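You operate a simulated robot arm through the tools that you are given. There is no shell and no other tool.

You run a simulated robot arm. Do the job below in one go: nothing can be reset, and whatever is moved stays where it is left.

## Task
Crank the side sheet to HALF and hook the dark toggle on the shade frame's peg.
Fine: Free the winch catch, and lock it after. Where these are worked on the way, their far stop is far enough and under half their travel is too little: winch catch.

The check looks at the end state, three seconds after you hand in, the way a careful person would. Anything else that was tipped, shoved, dropped, spilled or broken makes it a failure. Flat cloth is picked up by pressing the open fingertips on it (5 to 10 N) and closing them slowly along it; thin cloth reads only 2 to 8 mm in the jaws.

## Robot
A 7-joint arm with a two-finger parallel gripper, fixed in place. Base frame: the origin is on the floor under the middle of its stand, x ahead of it, y to its left, z up. Readings come in mm, degrees, newtons and seconds.
It reaches about 1372 mm from its shoulder. Its first joint turns from -149.0 to 149.0 degrees. Payload 3.43 kg.
The tool frame sits at the grasp point between the pads (the TCP): z along the fingers, y along the line on which they close. The tips reach 30 mm beyond it. The gripper opens to 94 mm. The fingers are 28 mm wide and 10 mm thick; the gripper's body (50 by 96 mm) begins 55 mm behind the TCP.
Orientation is that of the tool frame in the base frame, as a unit quaternion [w, x, y, z]. With the fingers straight down and closing along the base's y, the tool's x points along the base's -x, its y along +y and its z along -z.

## Interface
- The arm moves only by the tool step_arm. Its argument "commands" is a list of rows, each a list of 7 numbers: the shift along the tool's x, y, z in units of 30 mm (1.0 is 30 mm), then the turn, a rotation vector about the tool's x, y, z in units of 4 degrees (1.0 is 4 degrees), then the gripper command, from -1 (fully open) to 1 (shut), values between in proportion. In form: [[x, y, z, ax, ay, az, gripper], ...]. A call has 1 to 20 rows; each row shifts and turns the commanded pose from where the row before left it, along the tool's axes as they then stand. A call with a number of a shift or a turn outside -1 to 1 is refused whole. A row lasts 0.2 s, in which the tool goes at most 50 mm and 8.6 degrees; a call with a longer step from one row to the next is refused whole, and so is a gripper value outside its range. Where a pose cannot be reached the arm comes as near as it can. A force on the tool above 70 N (or 10 N above the force at the start of the call, whichever is more), or a blocked arm, ends the call early, and 0.2 s more pass. The fingers move at their own pace (about 45 mm/s each) and stop on an object; they squeeze with about 32 N. The grip force told is the motor's: it shows also when the fingers shut on nothing. Time passes only in rows, and 0.2 s behind the last, so rows that do not move let the fingers close. It gives the time, the measured TCP pose, the force on the tool (base axes), the opening and the grip force at its end, in the units of the frame above (readings bear some noise), with the torque about the TCP (base axes, N m) and any sound that the robot's microphone picked up, and new pictures: "views" is both (left out), scene, wrist or none.
- Cameras (640 x 400 px; columns grow to the right, rows downward): "scene" is fixed at [401.7, -500.6, 1367.9]; the picture's right is [-1.00, 0.10, 0.00], its down [0.04, 0.43, -0.90] and it looks along [-0.09, -0.90, -0.44] (base axes); focal length 214 px, centre (320, 200). "wrist" rides on the gripper at [76, 14, -103] in the tool frame; the picture's right is [-0.18, 0.98, 0.00], its down [-0.75, -0.14, -0.64] and it looks along [-0.63, -0.12, 0.77] (tool axes); focal length 243 px, centre (320, 200). There is no depth. A picture from a camera that has moved, and an enlarged one, comes with that camera's place and axes in the base frame and with its lens. The place of the scene camera against the robot may be out by one fixed shift of up to 12 mm in any direction.
- inspect(camera, box): a new picture of the part [left, top, right, bottom] of that camera's present view, enlarged. No time passes.
- job_done(): hands the job in; it is judged then, once.

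Places have to be worked out from the pictures, the camera data and where the tool is seen. Open the gripper and draw the arm clear of the work before you hand the job in, unless the task says otherwise.

The tools are called after "Call:" as a command line: name --pt "numbers of a row" for each row, then --argument value for the rest, lists and objects as JSON in quotes. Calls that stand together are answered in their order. step_arm: Moves the arm, as the interface text tells. Its arguments: {"type":"object","properties":{"commands":{"type":"array","items":{"type":"array","items":{"type":"number"}}},"views":{"type":"string","enum":["both","scene","wrist","none"]}},"required":["commands"]} The other tools are called the same way: inspect (camera, box) takes an enlarged picture of a part of a camera's view; job_done () hands the job in.

At the start:

```text
t: 0.0
ee_pos: [234.7, -959.4, 1268.6]
orientation: [0.001, 0.0, 1.0, -0.005]
force: [0.0, -0.1, -0.3]
torque: [0.04, -0.01, -0.06]
grip_width: 93.9
finger_force: 0.0
```

scene: 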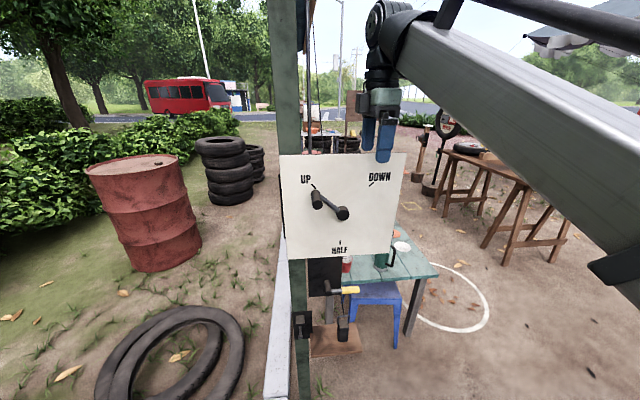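
wrist: 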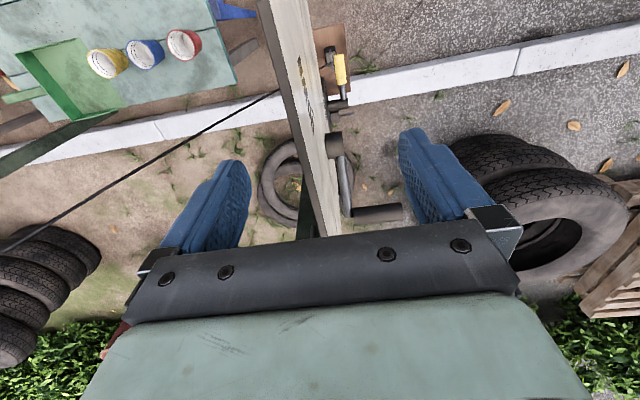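

The scene shows a dial board with a crank, marks UP, DOWN, HALF and some gear below. I'll look closer at the parts before moving.

Call:
inspect --camera "scene" --box '[270, 140, 430, 270]'

Call:
inspect --camera "scene" --box '[260, 240, 420, 370]'

Call:
inspect --camera "scene" --box '[240, 0, 460, 170]'

Call:
inspect --camera "wrist" --box '[220, 0, 440, 240]'

```text
3.08 times, centred on (350, 205) of scene
camera zoom: at [401.7, -500.6, 1367.9], right [-1.0, 0.1, 0.0], down [0.04, 0.43, -0.9], along [-0.09, -0.9, -0.44], focal length 660 px, centre (228, 185)
```

zoom: 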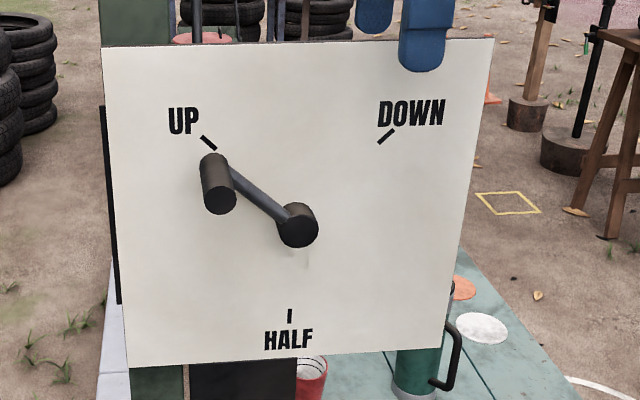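

```text
3.08 times, centred on (340, 305) of scene
camera zoom: at [401.7, -500.6, 1367.9], right [-1.0, 0.1, 0.0], down [0.04, 0.43, -0.9], along [-0.09, -0.9, -0.44], focal length 660 px, centre (258, -123)
```

zoom: 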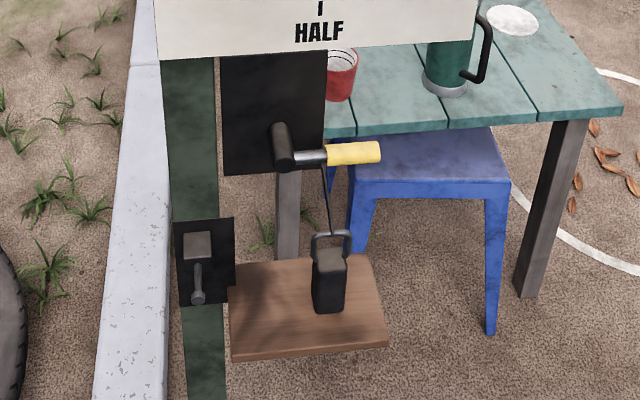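

```text
2.35 times, centred on (350, 85) of scene
camera zoom: at [401.7, -500.6, 1367.9], right [-1.0, 0.1, 0.0], down [0.04, 0.43, -0.9], along [-0.09, -0.9, -0.44], focal length 505 px, centre (249, 471)
```

zoom: 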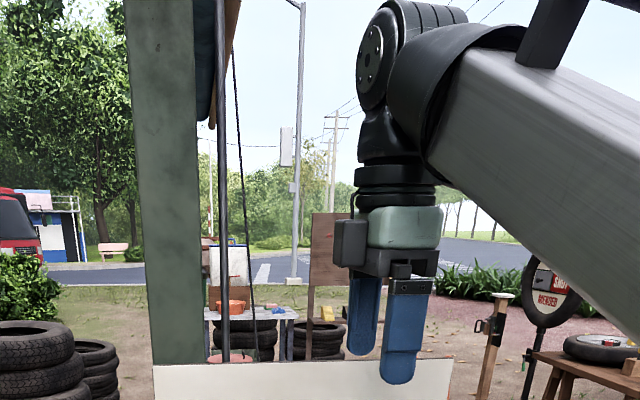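

```text
1.67 times, centred on (330, 120) of wrist
camera zoom: at [157.7, -945.1, 1371.0], right [0.18, 0.98, -0.01], down [0.75, -0.14, 0.64], along [0.63, -0.12, -0.76], focal length 404 px, centre (303, 333)
```

zoom: 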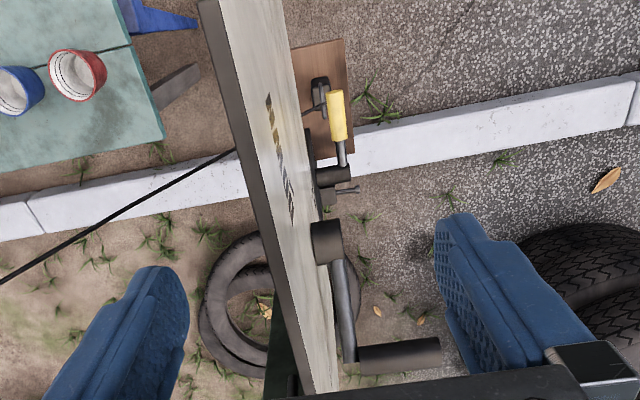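

The board with its crank faces +y at about y = -960, with the knob near (364,-915,1164) and a yellow lever near (268,-928,873). A toggle block sits near (279,-943,661), and a pin with a grey block near (417,-913,711). I'll lift off the board's top edge, back away to +y, and start turning the gripper toward -y to get a frontal wrist view.

Call:
step_arm --pt "0 0 -1 0 0 0 -1" --pt "0 0 -1 0 0 0 -1" --pt "0 1 0 0 0 0 -1" --pt "0 1 0 0 0 0 -1" --pt "0 1 0 0 0 0 -1" --pt "0 1 0 0 0 0 -1" --pt "0 1 0 0 0 0 -1" --pt "0 1 0 0 0 0 -1" --pt "0 1 0 0 0 0 -1" --views "both"

```text
t: 1.3
ee_pos: [241.1, -909.0, 1271.0]
orientation: [0.003, 0.001, 0.999, -0.032]
force: [-2.9, 0.1, 5.4]
torque: [-0.35, 0.16, -0.17]
grip_width: 94.3
finger_force: 0.0
out of reach, approached as far as the arm can: row 1, 2, 3, 4, 5, 6
stopped in row 6: the force on the tool passed its limit at 99 N (the readings are from after the stop); the commanded pose is now the measured one
camera wrist: at [162.7, -887.1, 1371.7], right [0.19, 0.98, -0.06], down [0.75, -0.1, 0.66], along [0.64, -0.17, -0.75], focal length 243 px, centre (320, 200)
```

scene: 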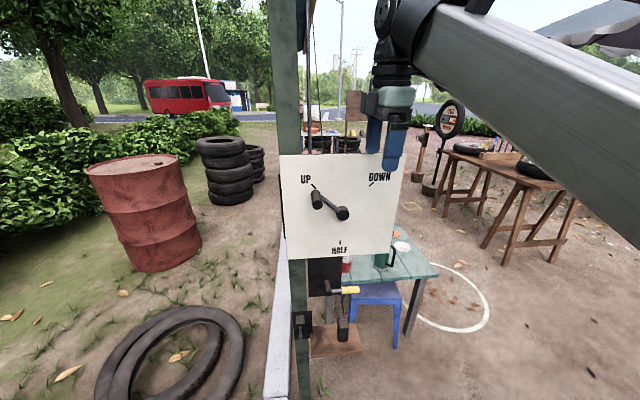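
wrist: 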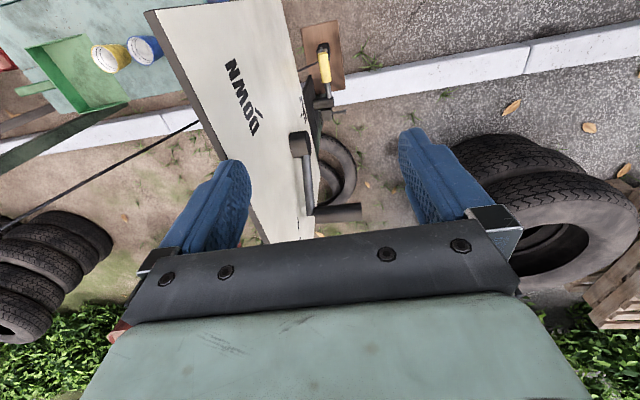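

The force stop means the far finger was behind the board's top edge, and the arm could not go higher at that radius. I'll check how the fingers lie against the board before freeing them.

Call:
inspect --camera "scene" --box '[340, 70, 440, 200]'

Call:
inspect --camera "wrist" --box '[140, 0, 440, 260]'

```text
3.08 times, centred on (390, 135) of scene
camera zoom: at [401.7, -500.6, 1367.9], right [-1.0, 0.1, 0.0], down [0.04, 0.43, -0.9], along [-0.09, -0.9, -0.44], focal length 660 px, centre (105, 400)
```

zoom: 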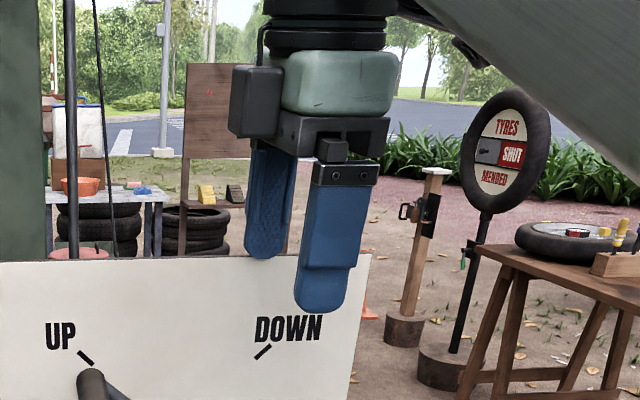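

```text
1.54 times, centred on (290, 130) of wrist
camera zoom: at [162.7, -887.1, 1371.7], right [0.19, 0.98, -0.06], down [0.75, -0.1, 0.66], along [0.64, -0.17, -0.75], focal length 373 px, centre (366, 308)
```

zoom: 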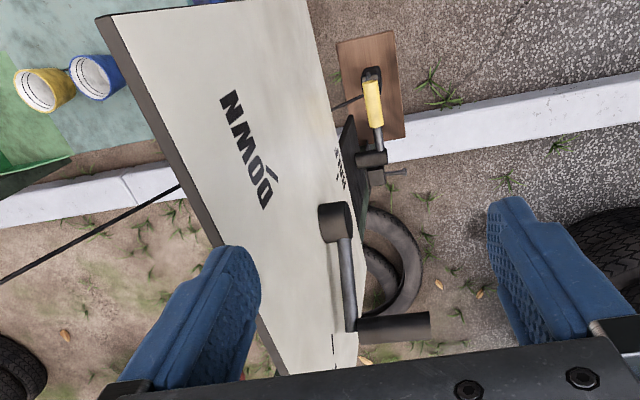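

The far fingertip sits right at the board's top edge (about z 1240), and the board looks unmoved. I'll slide sideways along -x, past the board's right edge, while rising slightly where reach allows.

Call:
step_arm --pt "0.3 0 -0.15 0 0 0 -1" --pt "0.5 0 -0.2 0 0 0 -1" --pt "0.7 0 -0.2 0 0 0 -1" --views "both"

```text
t: 2.1
ee_pos: [195.7, -907.1, 1286.7]
orientation: [0.004, 0.002, 0.999, -0.032]
force: [-0.3, 0.5, 0.0]
torque: [0.03, 0.02, 0.01]
grip_width: 94.3
finger_force: 0.1
camera wrist: at [118.2, -886.2, 1386.4], right [0.19, 0.98, -0.06], down [0.75, -0.1, 0.66], along [0.64, -0.17, -0.75], focal length 243 px, centre (320, 200)
```

scene: 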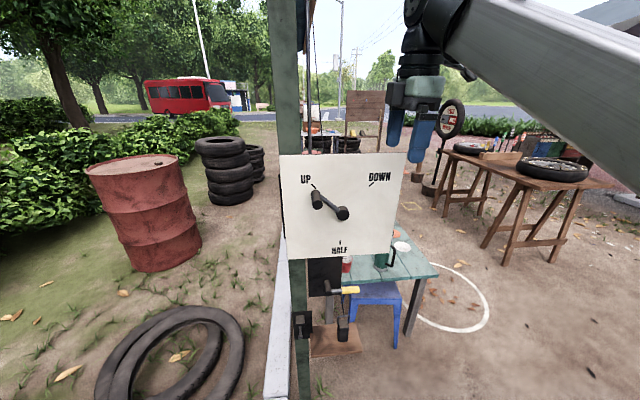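
wrist: 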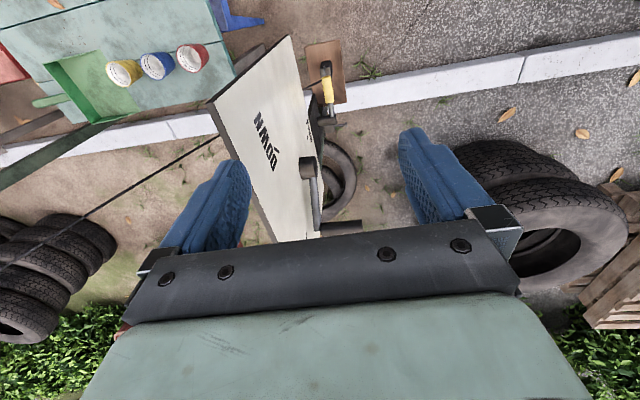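

The tool is free with zero force at z 1287. Next I'll back off to +y by about 240 mm.

Call:
step_arm --pt "0 1 -0.1 0 0 0 -1" --pt "0 1 -0.1 0 0 0 -1" --pt "0 1 -0.1 0 0 0 -1" --pt "0 1 -0.1 0 0 0 -1" --pt "0 1 -0.1 0 0 0 -1" --pt "0 1 -0.1 0 0 0 -1" --pt "0 1 -0.1 0 0 0 -1" --pt "0 1 -0.1 0 0 0 -1" --views "both"

```text
t: 3.9
ee_pos: [206.4, -713.6, 1213.8]
orientation: [0.006, 0.002, 0.999, -0.042]
force: [-0.6, -1.0, -0.2]
torque: [0.03, -0.01, -0.01]
grip_width: 94.1
finger_force: 0.0
out of reach, approached as far as the arm can: row 2, 3, 4, 5, 6, 7, 8
camera wrist: at [127.2, -690.8, 1311.9], right [0.19, 0.98, -0.08], down [0.75, -0.09, 0.66], along [0.64, -0.18, -0.75], focal length 243 px, centre (320, 200)
```

scene: 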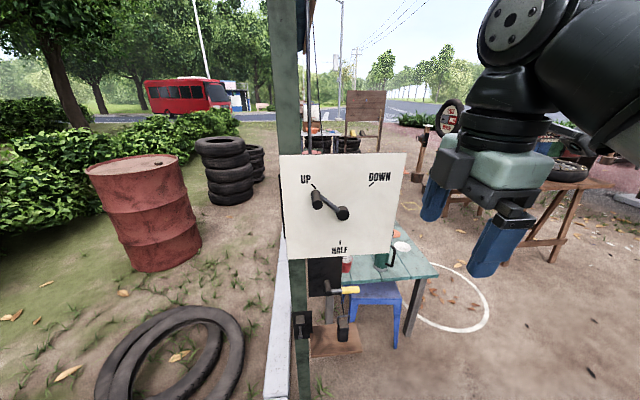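
wrist: 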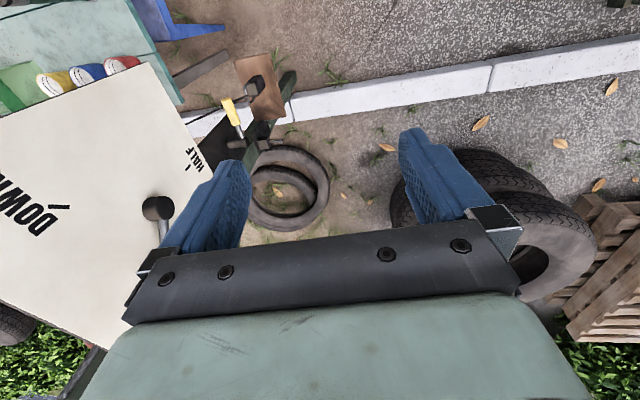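

There's clear space at (206,-714,1214). Now I'll turn the gripper in stages toward pointing at -y with the wrist camera above.

Call:
step_arm --pt "0 0 0 1 1 -1 -1" --pt "0 0 0 1 1 -1 -1" --pt "0 0 0 1 1 -1 -1" --pt "0 0 0 1 1 -1 -1" --pt "0 0 0 1 1 -1 -1" --pt "0 0 0 1 1 -1 -1" --pt "0 0 0 1 1 -1 -1" --pt "0 0 0 1 1 -1 -1" --views "both"

```text
t: 5.7
ee_pos: [205.4, -712.8, 1213.4]
orientation: [-0.274, -0.258, 0.877, -0.298]
force: [0.1, -0.4, 0.2]
torque: [-0.06, 0.01, 0.02]
grip_width: 93.9
finger_force: 0.1
camera wrist: at [174.6, -657.9, 1323.7], right [-0.47, 0.73, -0.49], down [0.84, 0.55, 0.01], along [0.27, -0.41, -0.87], focal length 243 px, centre (320, 200)
```

scene: 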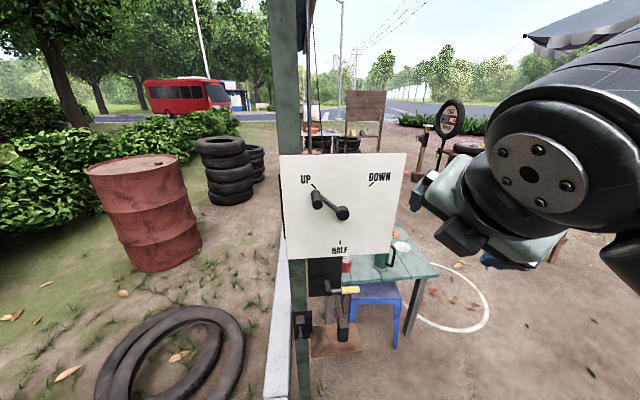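
wrist: 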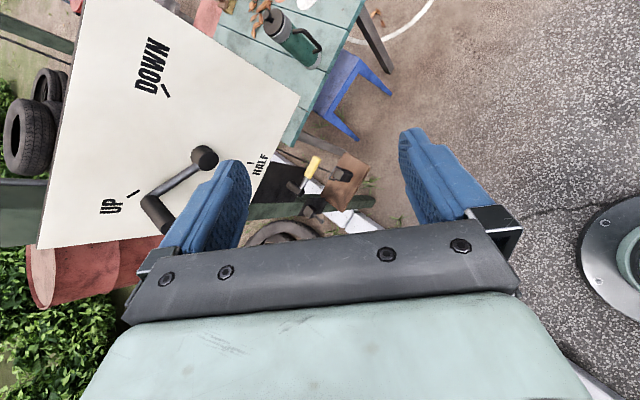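

The turn is tracking well with no contact. I'll continue it.

Call:
step_arm --pt "0 0 0 1 1 -1 -1" --pt "0 0 0 1 1 -1 -1" --pt "0 0 0 1 1 -1 -1" --pt "0 0 0 1 1 -1 -1" --pt "0 0 0 1 1 -1 -1" --pt "0 0 0 1 1 -1 -1" --pt "0 0 0 1 1 -1 -1" --pt "0 0 0 1 1 -1 -1" --views "both"

```text
t: 7.5
ee_pos: [204.7, -714.1, 1211.7]
orientation: [-0.488, -0.459, 0.553, -0.496]
force: [-0.7, -0.2, -0.4]
torque: [0.0, 0.01, -0.01]
grip_width: 93.9
finger_force: 0.0
camera wrist: at [191.7, -612.2, 1289.2], right [-0.96, 0.09, -0.28], down [0.27, 0.64, -0.72], along [0.11, -0.76, -0.64], focal length 243 px, centre (320, 200)
```

scene: 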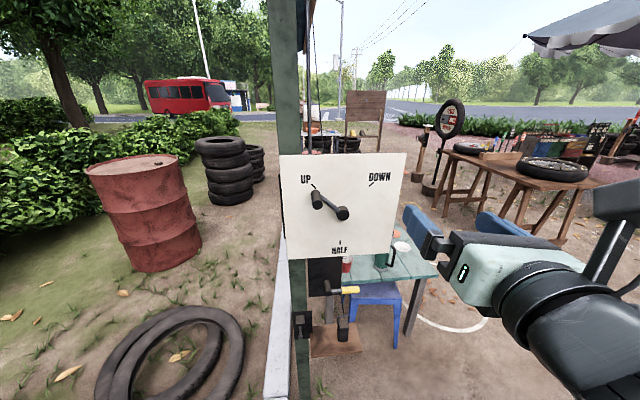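
wrist: 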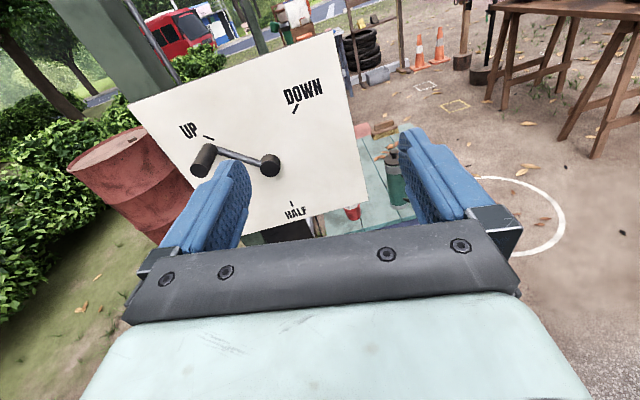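

The gripper now points nearly along -y. I'll square it up and drop to about (300,-700,950) for a close view of the lever, toggle and pin.

Call:
step_arm --pt "0 0 0 0.62 0.2 -0.73 -1" --pt "0 0 0 0.62 0.2 -0.73 -1" --pt "-0.97 -0.35 0 0 0 0 -1" --pt "-0.97 -0.35 0 0 0 0 -1" --pt "-0.97 -0.35 0 0 0 0 -1" --pt "-0.97 -0.35 0 0 0 0 -1" --pt "-0.97 -0.35 0 0 0 0 -1" --pt "-0.97 -0.35 0 0 0 0 -1" --pt "-0.97 -0.35 0 0 0 0 -1" --pt "-0.97 -0.35 0 0 0 0 -1" --pt "-0.97 -0.35 0 0 0 0 -1" --views "both"

```text
t: 9.9
ee_pos: [301.0, -713.8, 949.5]
orientation: [-0.5, -0.499, 0.501, -0.5]
force: [-0.5, 0.4, 0.6]
torque: [-0.05, -0.02, 0.0]
grip_width: 94.2
finger_force: 0.0
camera wrist: at [285.9, -611.6, 1025.2], right [-0.98, 0.0, -0.19], down [0.14, 0.64, -0.75], along [0.12, -0.77, -0.63], focal length 243 px, centre (320, 200)
```

scene: 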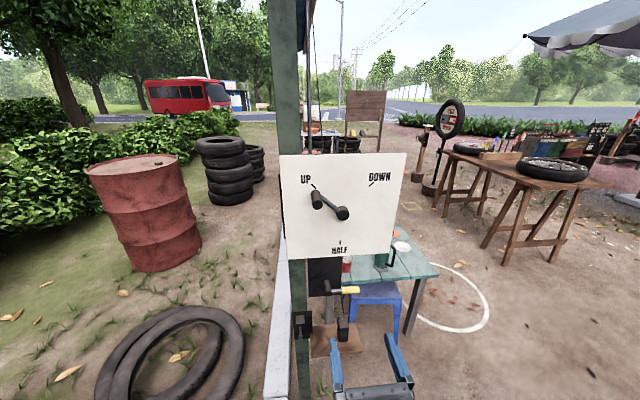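
wrist: 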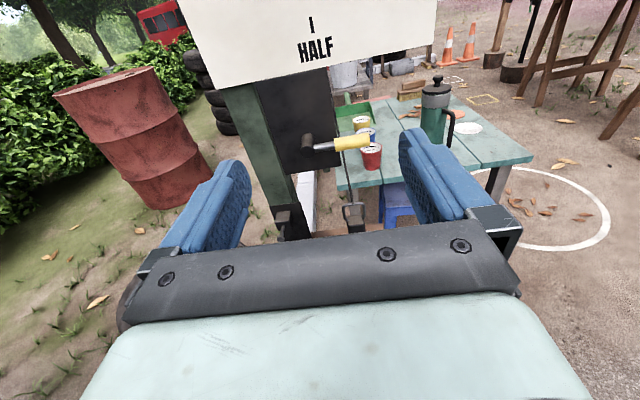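

The pose is square now. I'll zoom in on the lever, catch and toggle area.

Call:
inspect --camera "wrist" --box '[240, 60, 420, 240]'

Call:
inspect --camera "scene" --box '[280, 255, 370, 365]'

Call:
inspect --camera "scene" --box '[500, 0, 640, 100]'

Call:
inspect --camera "scene" --box '[260, 0, 400, 160]'

```text
2.22 times, centred on (330, 150) of wrist
camera zoom: at [285.9, -611.6, 1025.2], right [-0.98, 0.0, -0.19], down [0.14, 0.64, -0.75], along [0.12, -0.77, -0.63], focal length 539 px, centre (298, 311)
```

zoom: 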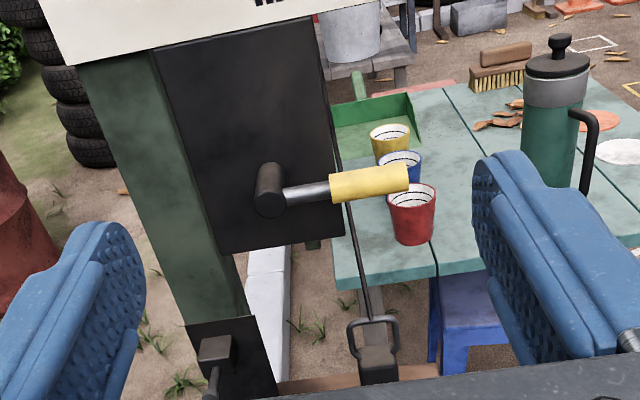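

```text
3.64 times, centred on (325, 310) of scene
camera zoom: at [401.7, -500.6, 1367.9], right [-1.0, 0.1, 0.0], down [0.04, 0.43, -0.9], along [-0.09, -0.9, -0.44], focal length 780 px, centre (302, -200)
```

zoom: 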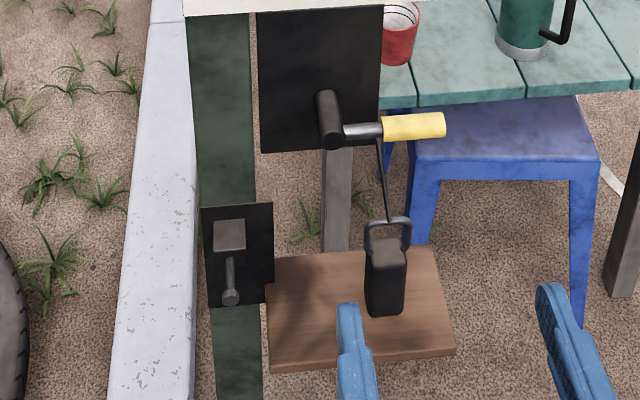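

```text
4.00 times, centred on (570, 50) of scene
camera zoom: at [401.7, -500.6, 1367.9], right [-1.0, 0.1, 0.0], down [0.04, 0.43, -0.9], along [-0.09, -0.9, -0.44], focal length 858 px, centre (-680, 800)
```

zoom: 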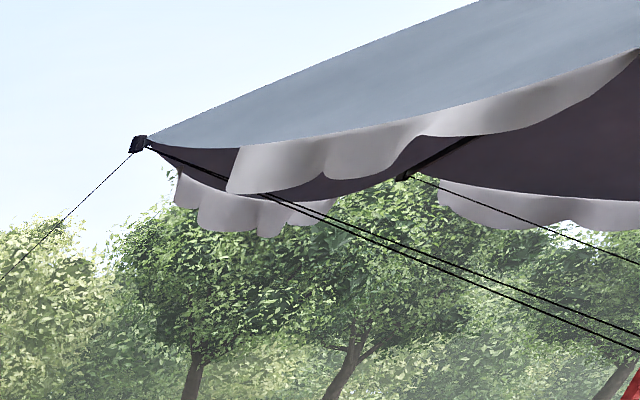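

```text
2.50 times, centred on (330, 80) of scene
camera zoom: at [401.7, -500.6, 1367.9], right [-1.0, 0.1, 0.0], down [0.04, 0.43, -0.9], along [-0.09, -0.9, -0.44], focal length 536 px, centre (295, 500)
```

zoom: 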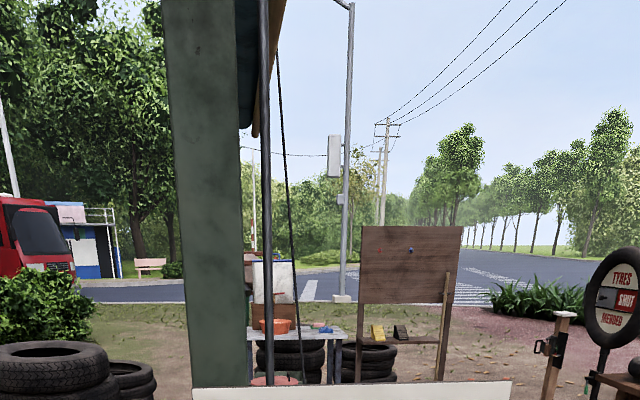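

I read the parts as follows: the yellow-handled lever is the winch catch, with its pivot near (335,-925,862) and its handle running along -x. The dark block with a shackle on the wooden shelf is the toggle. The headed pin on the small plate is the peg. I'll close the fingers and bring them above the lever handle to test which way it turns.

Call:
step_arm --pt "-0.5 0.45 0 0 0 0 1" --pt "-0.5 0.45 0 0 0 0 1" --pt "-0.48 0.4 0 0 0 0 1" --pt "0 0 1 0 0 0 1" --pt "0 0 1 0 0 0 1" --pt "0 0 1 0 0 0 1" --pt "0 0 1 0 0 0 1" --pt "0 0 0.5 0 0 0 1" --views "both"

```text
t: 11.7
ee_pos: [260.9, -849.8, 905.8]
orientation: [-0.5, -0.499, 0.501, -0.499]
force: [-0.8, 0.1, 0.5]
torque: [-0.03, 0.02, 0.01]
grip_width: 0.1
finger_force: 31.9
camera wrist: at [246.2, -747.6, 981.3], right [-0.98, 0.0, -0.18], down [0.14, 0.64, -0.75], along [0.12, -0.77, -0.63], focal length 243 px, centre (320, 200)
```

scene: 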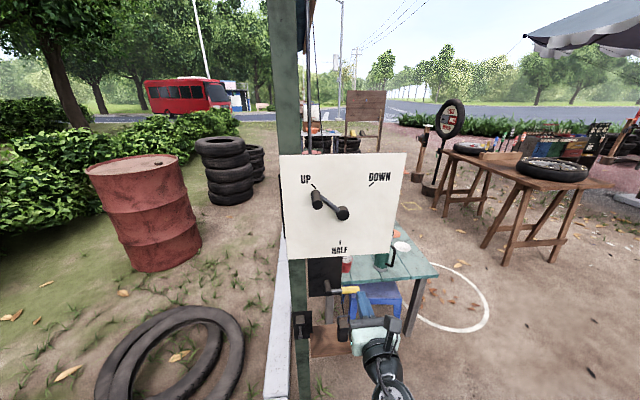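
wrist: 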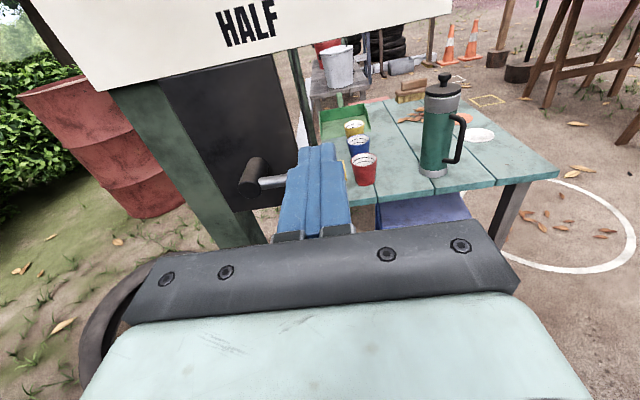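

The fingers are shut about 20 mm above and in front of the handle. I'll check the alignment in the scene view.

Call:
inspect --camera "scene" --box '[290, 250, 410, 350]'

Call:
inspect --camera "wrist" --box '[180, 90, 420, 250]'

```text
4.00 times, centred on (350, 300) of scene
camera zoom: at [401.7, -500.6, 1367.9], right [-1.0, 0.1, 0.0], down [0.04, 0.43, -0.9], along [-0.09, -0.9, -0.44], focal length 858 px, centre (200, -200)
```

zoom: 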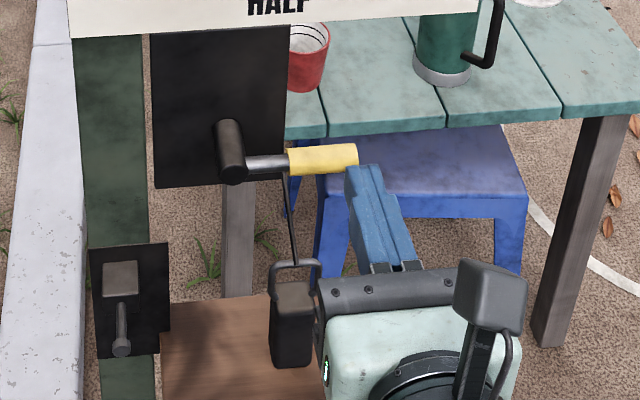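

```text
2.50 times, centred on (300, 170) of wrist
camera zoom: at [246.2, -747.6, 981.3], right [-0.98, 0.0, -0.18], down [0.14, 0.64, -0.75], along [0.12, -0.77, -0.63], focal length 606 px, centre (370, 275)
```

zoom: 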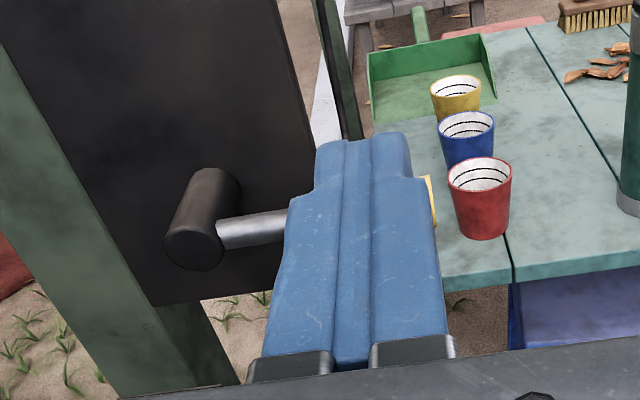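

Wrist triangulation puts the handle axis at about z 862, y -927. I'll move forward over the handle, then press down in small steps and watch the force.

Call:
step_arm --pt "0 0 1 0 0 0 1" --pt "0 0 1 0 0 0 1" --pt "0 0 0.2 0 0 0 1" --pt "-0.2 0 0 0 0 0 1" --pt "-0.2 0 0 0 0 0 1" --pt "-0.2 0 0 0 0 0 1" --views "both"

```text
t: 13.1
ee_pos: [259.4, -914.4, 888.6]
orientation: [-0.501, -0.499, 0.501, -0.499]
force: [0.1, -0.3, -0.3]
torque: [0.0, -0.01, -0.02]
grip_width: 0.0
finger_force: 32.1
camera wrist: at [245.0, -812.7, 963.4], right [-0.98, 0.0, -0.18], down [0.14, 0.64, -0.75], along [0.12, -0.77, -0.63], focal length 243 px, centre (320, 200)
```

scene: 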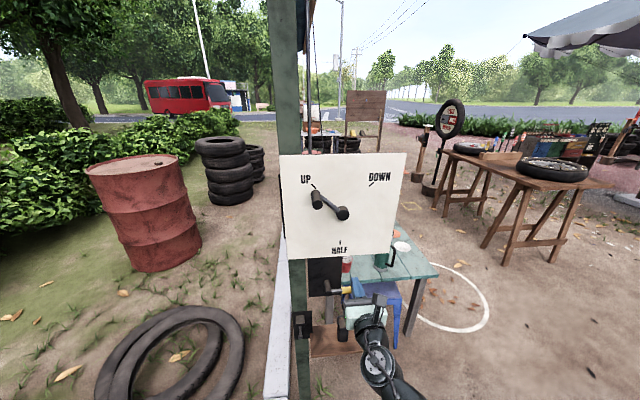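
wrist: 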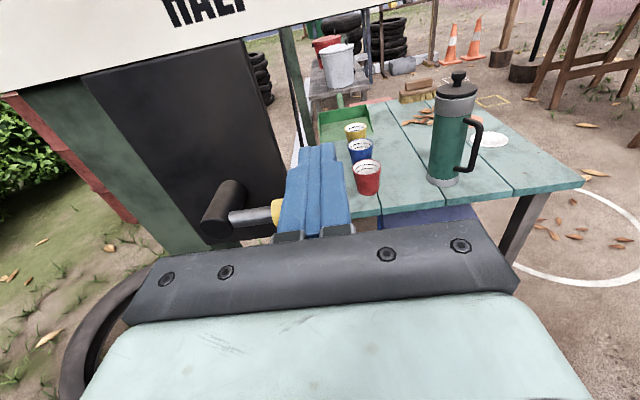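

The fingers are just above the handle with no contact yet. I'll press down a few millimetres.

Call:
step_arm --pt "-0.1 0 0 0 0 0 1" --pt "-0.1 0 0 0 0 0 1" --pt "-0.1 0 0 0 0 0 1" --views "wrist"

```text
t: 13.9
ee_pos: [259.6, -915.6, 878.8]
orientation: [-0.499, -0.499, 0.502, -0.5]
force: [0.4, -0.2, 0.2]
torque: [-0.01, -0.01, -0.01]
grip_width: 0.1
finger_force: 32.4
camera wrist: at [245.4, -812.6, 954.2], right [-0.98, 0.0, -0.18], down [0.14, 0.64, -0.75], along [0.12, -0.77, -0.63], focal length 243 px, centre (320, 200)
```

wrist: 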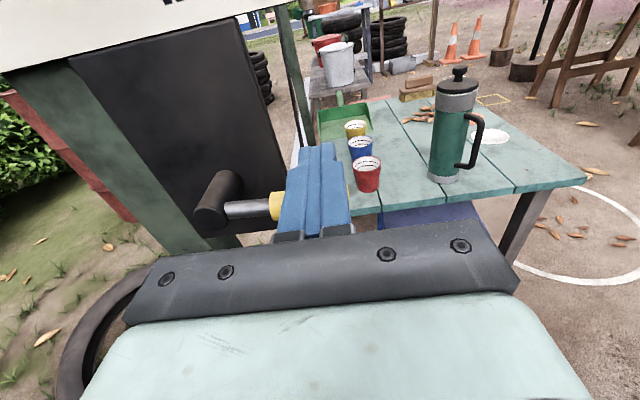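

There's no contact at z 879, so I'll continue down.

Call:
step_arm --pt "-0.1 0 0 0 0 0 1" --pt "-0.1 0 0 0 0 0 1" --pt "-0.1 0 0 0 0 0 1" --views "both"

```text
t: 14.7
ee_pos: [260.0, -914.2, 868.9]
orientation: [0.501, 0.499, -0.501, 0.499]
force: [-0.5, -0.2, -0.5]
torque: [-0.03, -0.01, 0.02]
grip_width: 0.0
finger_force: 32.2
camera wrist: at [245.2, -812.7, 945.1], right [-0.98, 0.0, -0.18], down [0.14, 0.64, -0.75], along [0.12, -0.77, -0.63], focal length 243 px, centre (320, 200)
```

scene: 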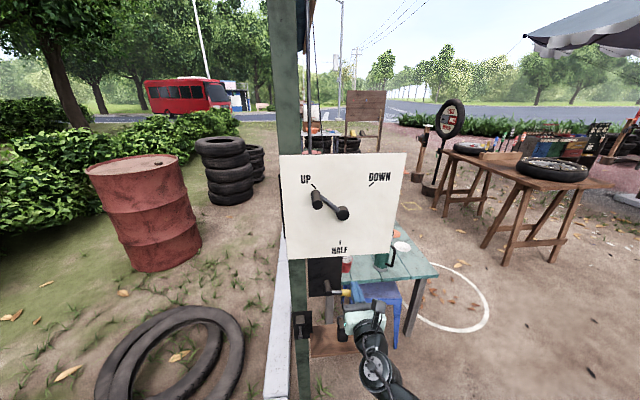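
wrist: 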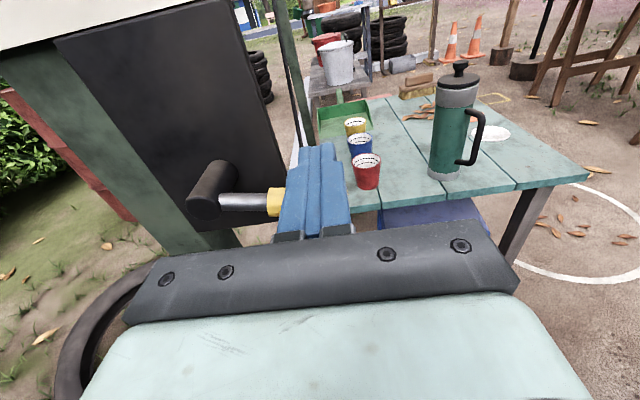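

Call:
inspect --camera "scene" --box '[290, 250, 410, 350]'

Call:
inspect --camera "wrist" --box '[160, 100, 400, 260]'

```text
4.00 times, centred on (350, 300) of scene
camera zoom: at [401.7, -500.6, 1367.9], right [-1.0, 0.1, 0.0], down [0.04, 0.43, -0.9], along [-0.09, -0.9, -0.44], focal length 858 px, centre (200, -200)
```

zoom: 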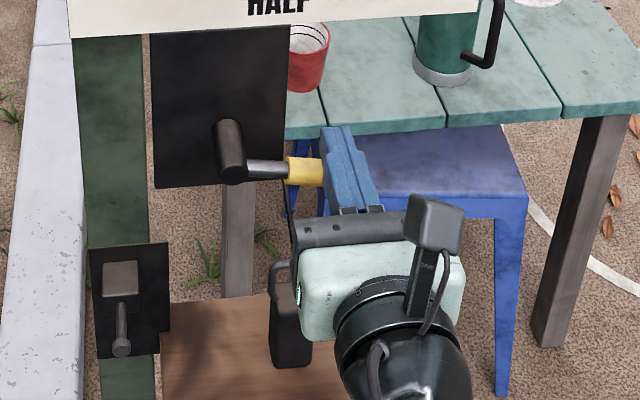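

```text
2.50 times, centred on (280, 180) of wrist
camera zoom: at [245.2, -812.7, 945.1], right [-0.98, 0.0, -0.18], down [0.14, 0.64, -0.75], along [0.12, -0.77, -0.63], focal length 606 px, centre (420, 250)
```

zoom: 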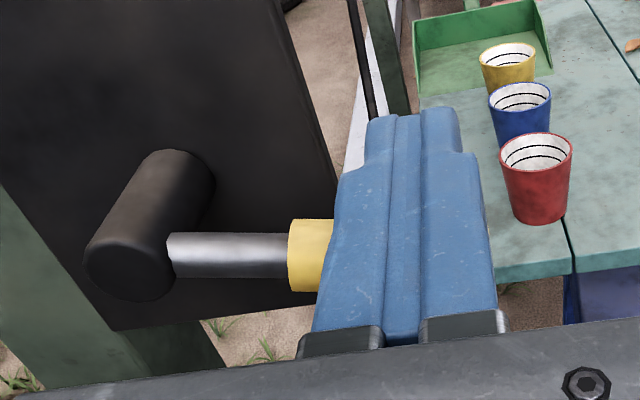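

The rod has tilted down by about 8°, so the lever moves downward with almost no resistance. I'll follow its arc down about the pivot at (335, 861), in stages.

Call:
step_arm --pt "-0.33 -0.03 0 0 0 0 1" --pt "-0.33 0 0 0 0 0 1" --pt "-0.317 -0.1 0 0 0 0 1" --pt "-0.317 -0.093 0 0 0 0 1" --views "both"

Call:
inspect --camera "scene" --box '[290, 250, 410, 350]'

```text
t: 15.7
ee_pos: [266.1, -916.2, 829.9]
orientation: [0.502, 0.499, -0.501, 0.498]
force: [0.0, 0.3, 0.8]
torque: [0.02, -0.01, -0.02]
grip_width: 0.0
finger_force: 32.2
camera wrist: at [252.3, -812.8, 906.3], right [-0.98, 0.0, -0.18], down [0.14, 0.64, -0.75], along [0.12, -0.77, -0.63], focal length 243 px, centre (320, 200)
```

scene: 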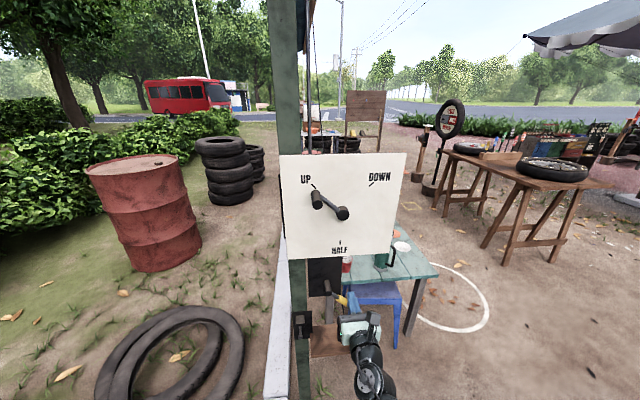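
wrist: 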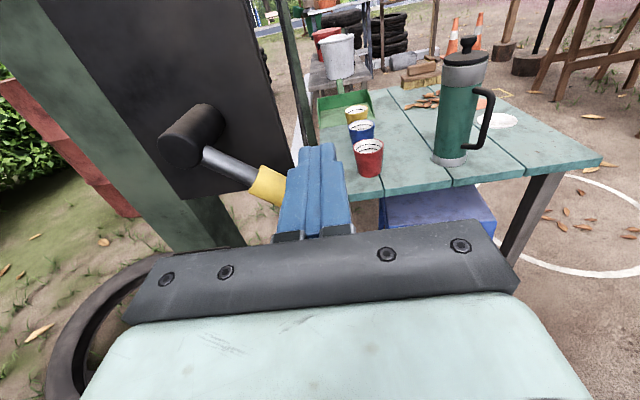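

```text
4.00 times, centred on (350, 300) of scene
camera zoom: at [401.7, -500.6, 1367.9], right [-1.0, 0.1, 0.0], down [0.04, 0.43, -0.9], along [-0.09, -0.9, -0.44], focal length 858 px, centre (200, -200)
```

zoom: 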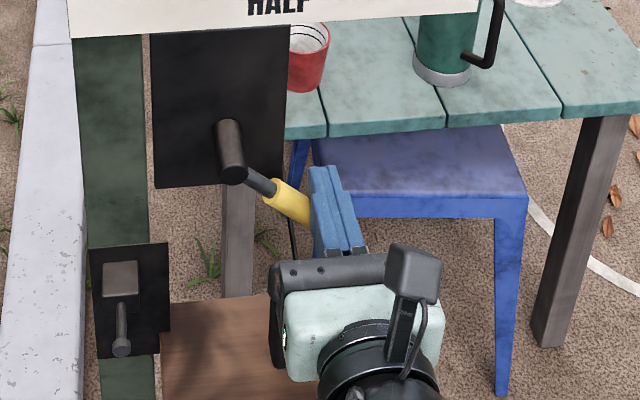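

The lever is following, now about 40° down. I'll continue along the arc.

Call:
step_arm --pt "-0.283 -0.2 0 0 0 0 1" --pt "-0.283 -0.2 0 0 0 0 1" --pt "-0.233 -0.283 0 0 0 0 1" --pt "-0.233 -0.283 0 0 0 0 1" --views "wrist"

Call:
inspect --camera "scene" --box '[290, 250, 410, 350]'

```text
t: 16.7
ee_pos: [295.8, -914.7, 800.0]
orientation: [0.501, 0.499, -0.501, 0.499]
force: [-1.5, -0.8, 0.6]
torque: [-0.06, -0.01, -0.01]
grip_width: 0.1
finger_force: 32.2
camera wrist: at [281.6, -813.0, 875.5], right [-0.98, 0.0, -0.18], down [0.14, 0.64, -0.75], along [0.12, -0.77, -0.63], focal length 243 px, centre (320, 200)
```

wrist: 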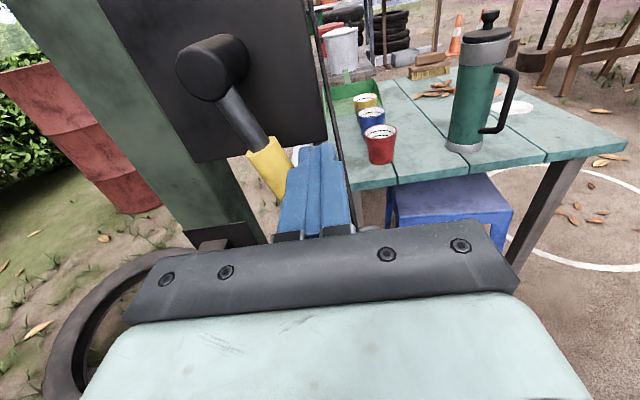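

```text
4.00 times, centred on (350, 300) of scene
camera zoom: at [401.7, -500.6, 1367.9], right [-1.0, 0.1, 0.0], down [0.04, 0.43, -0.9], along [-0.09, -0.9, -0.44], focal length 858 px, centre (200, -200)
```

zoom: 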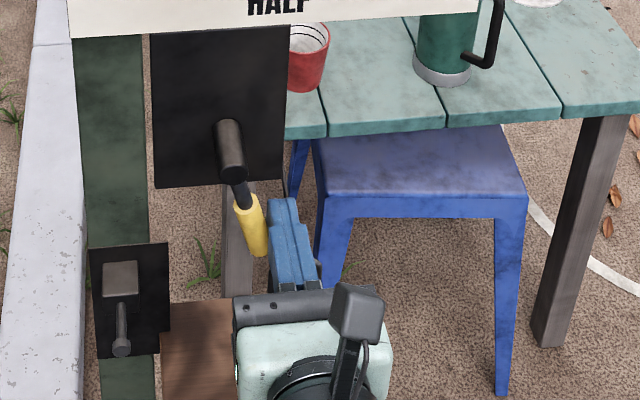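

The lever is now about 75° down and still free. I'll keep going along the arc to find its far stop.

Call:
step_arm --pt "-0.133 -0.333 0 0 0 0 1" --pt "-0.133 -0.333 0 0 0 0 1" --pt "-0.067 -0.26 0 0 0 0 1" --views "wrist"

Call:
inspect --camera "scene" --box '[290, 250, 410, 350]'

```text
t: 17.3
ee_pos: [298.4, -914.4, 799.2]
orientation: [0.514, 0.485, -0.506, 0.495]
force: [-25.4, 2.1, 8.0]
torque: [-0.12, 0.26, -0.38]
grip_width: 0.0
finger_force: 32.0
stopped in row 3: the force on the tool passed its limit at 78 N (the readings are from after the stop); the commanded pose is now the measured one
camera wrist: at [287.3, -810.6, 872.6], right [-0.98, 0.04, -0.19], down [0.17, 0.62, -0.76], along [0.09, -0.78, -0.62], focal length 243 px, centre (320, 200)
```

wrist: 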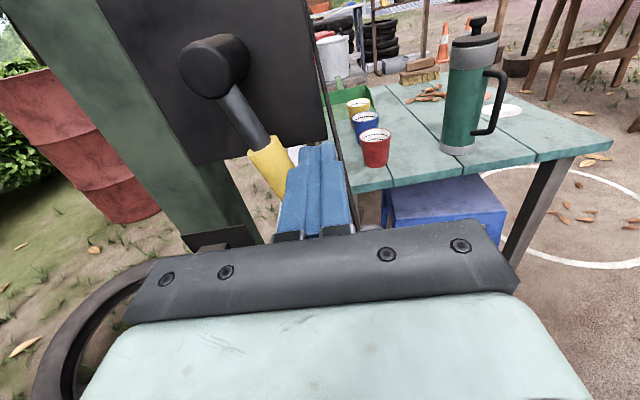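

```text
4.00 times, centred on (350, 300) of scene
camera zoom: at [401.7, -500.6, 1367.9], right [-1.0, 0.1, 0.0], down [0.04, 0.43, -0.9], along [-0.09, -0.9, -0.44], focal length 858 px, centre (200, -200)
```

zoom: 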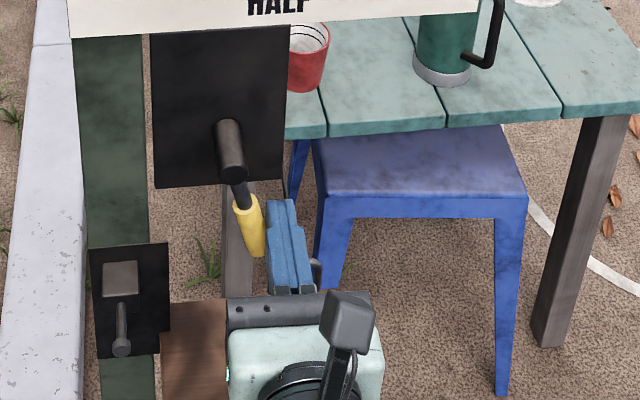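

The lever met its far stop at about 75° down (78 N reaction), so the catch is fully over. I'll ease off and pull straight back to +y, squaring the tool as I go.

Call:
step_arm --pt "0 0.2 0 0 0 0 1" --pt "0 0 -0.7 0.57 -0.26 -0.03 1" --pt "0 0 -1 0 0 0 1" --pt "0 0 -1 0 0 0 1" --pt "0 0 -1 0 0 0 1" --pt "0 0 -1 0 0 0 1" --views "both"

Call:
inspect --camera "scene" --box '[290, 250, 410, 350]'

Call:
inspect --camera "wrist" --box '[220, 60, 420, 240]'

```text
t: 18.7
ee_pos: [296.6, -773.4, 797.2]
orientation: [0.497, 0.503, -0.499, 0.501]
force: [-0.2, 1.3, -0.4]
torque: [-0.05, 0.0, 0.0]
grip_width: 0.0
finger_force: 31.6
camera wrist: at [279.8, -671.5, 873.5], right [-0.98, -0.01, -0.18], down [0.14, 0.65, -0.75], along [0.12, -0.76, -0.63], focal length 243 px, centre (320, 200)
```

scene: 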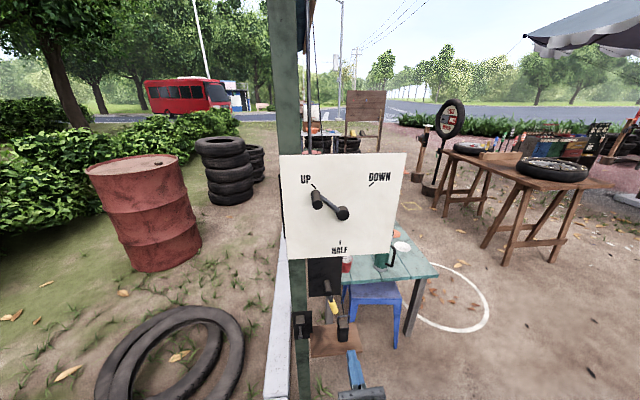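
wrist: 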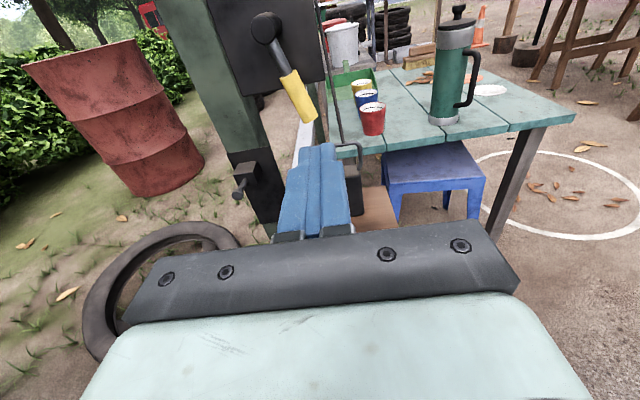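

```text
4.00 times, centred on (350, 300) of scene
camera zoom: at [401.7, -500.6, 1367.9], right [-1.0, 0.1, 0.0], down [0.04, 0.43, -0.9], along [-0.09, -0.9, -0.44], focal length 858 px, centre (200, -200)
```

zoom: 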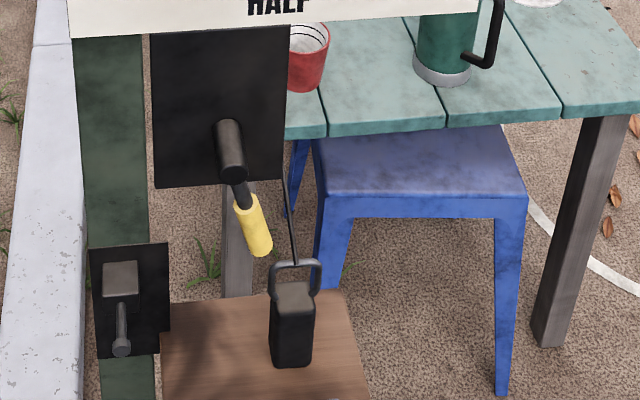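

```text
2.22 times, centred on (320, 150) of wrist
camera zoom: at [279.8, -671.5, 873.5], right [-0.98, -0.01, -0.18], down [0.14, 0.65, -0.75], along [0.12, -0.76, -0.63], focal length 539 px, centre (320, 311)
```

zoom: 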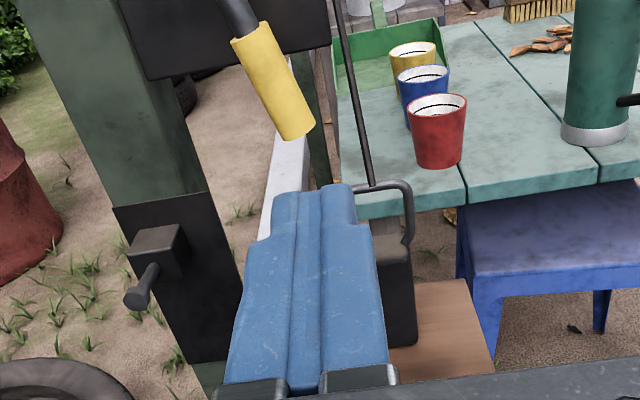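

The lever stays about 70–75° down, so the catch is freed. The peg tilts slightly upward with a head, and the toggle stands with its shackle facing +y. Next is the crank (hub near (296,1104), knob near (358,-889..-944,1168)). I'll raise the closed fingers to just above and in front of the knob.

Call:
step_arm --pt "1 0 0 0 0 0 1" --pt "1 0 0 0 0 0 1" --pt "1 0 0 0 0 0 1" --pt "1 0 0 0 0 0 1" --pt "1 0 0 0 0 0 1" --pt "1 0 0 0 0 0 1" --pt "1 -0.2 0 0 0 0 1" --pt "1 -0.2 0 0 0 0 1" --pt "1 -0.3 0 0 0 0 1" --pt "1 -0.3 0 0 0 0 1" --pt "1 -0.3 0 0 0 0 1" --pt "1 -0.3 0 0 0 0 1" --pt "1 -0.3 0 0 0 0 1" --pt "0.9 0 0 0 0 0 1" --views "both"

```text
t: 21.7
ee_pos: [353.2, -775.2, 1215.2]
orientation: [0.496, 0.504, -0.499, 0.501]
force: [-0.6, -0.2, -0.4]
torque: [-0.01, -0.02, 0.01]
grip_width: 0.1
finger_force: 32.3
camera wrist: at [337.3, -673.9, 1291.4], right [-0.98, -0.01, -0.18], down [0.14, 0.65, -0.75], along [0.12, -0.76, -0.64], focal length 243 px, centre (320, 200)
```

scene: 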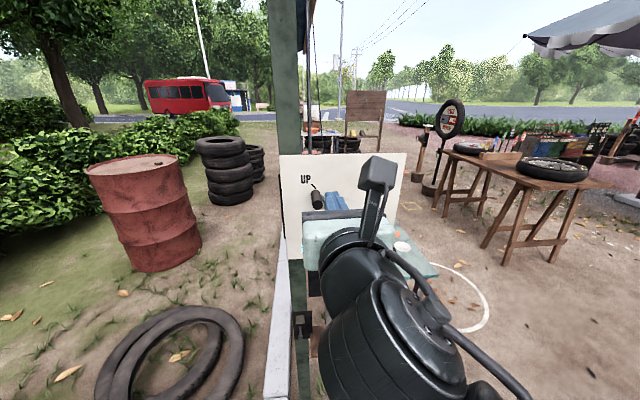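
wrist: 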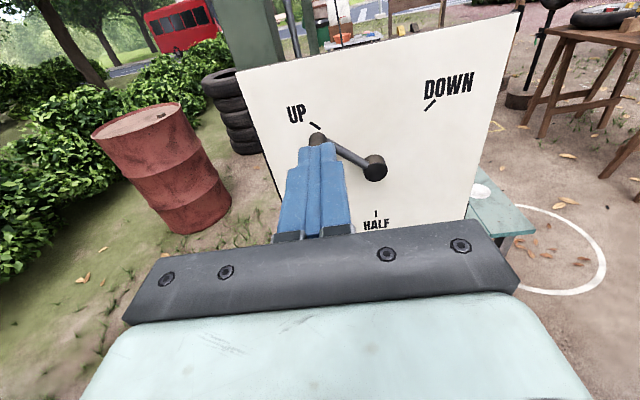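

The hub axis is at about (298, 1102) and the HALF tick is directly below at (298, 1003). The finger bottom is about 20 mm above the knob top. I'll move forward so the tips pass over the knob, then lower to contact.

Call:
step_arm --pt "0 -0.15 1 0 0 0 1" --pt "0 0 1 0 0 0 1" --pt "0 0 1 0 0 0 1" --pt "0 0 1 0 0 0 1" --pt "0 0 0.2 0 0 0 1" --pt "-0.3 0 0 0 0 0 1" --views "wrist"

```text
t: 23.1
ee_pos: [359.6, -901.4, 1204.4]
orientation: [0.497, 0.503, -0.5, 0.5]
force: [-0.1, 0.8, 0.0]
torque: [-0.05, 0.01, 0.0]
grip_width: 0.0
finger_force: 32.1
camera wrist: at [343.5, -799.7, 1280.1], right [-0.98, -0.01, -0.18], down [0.14, 0.65, -0.75], along [0.12, -0.76, -0.63], focal length 243 px, centre (320, 200)
```

wrist: 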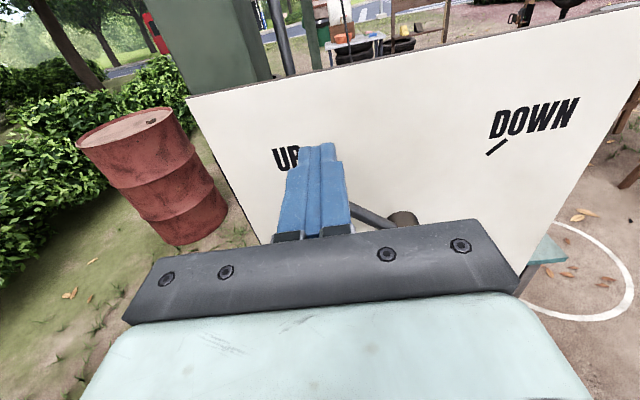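

I'll lower onto the knob and begin pushing it along its arc (down and +x).

Call:
step_arm --pt "-0.25 -0.05 0 0 0 0 1" --pt "-0.2 0 0 0 0 0 1" --pt "-0.3 -0.23 0 0 0 0 1" --pt "-0.3 -0.23 0 0 0 0 1" --views "both"

```text
t: 24.1
ee_pos: [375.8, -901.0, 1174.2]
orientation: [0.497, 0.503, -0.498, 0.502]
force: [5.5, -1.5, 6.8]
torque: [0.0, -0.11, -0.06]
grip_width: 0.3
finger_force: 32.0
camera wrist: at [359.4, -799.3, 1250.0], right [-0.98, -0.01, -0.18], down [0.13, 0.65, -0.75], along [0.13, -0.76, -0.63], focal length 243 px, centre (320, 200)
```

scene: 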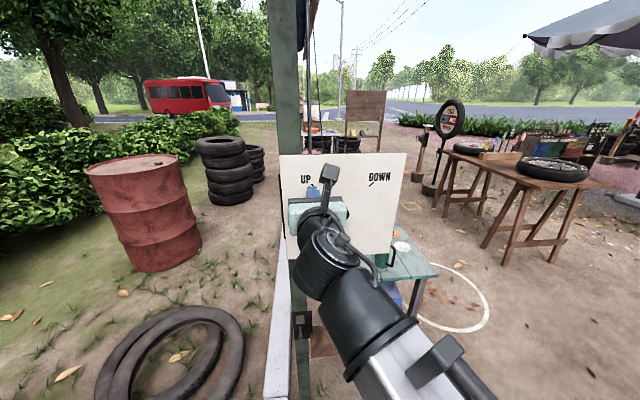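
wrist: 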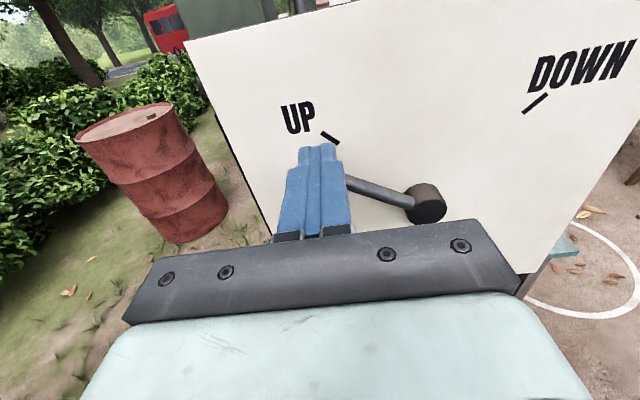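

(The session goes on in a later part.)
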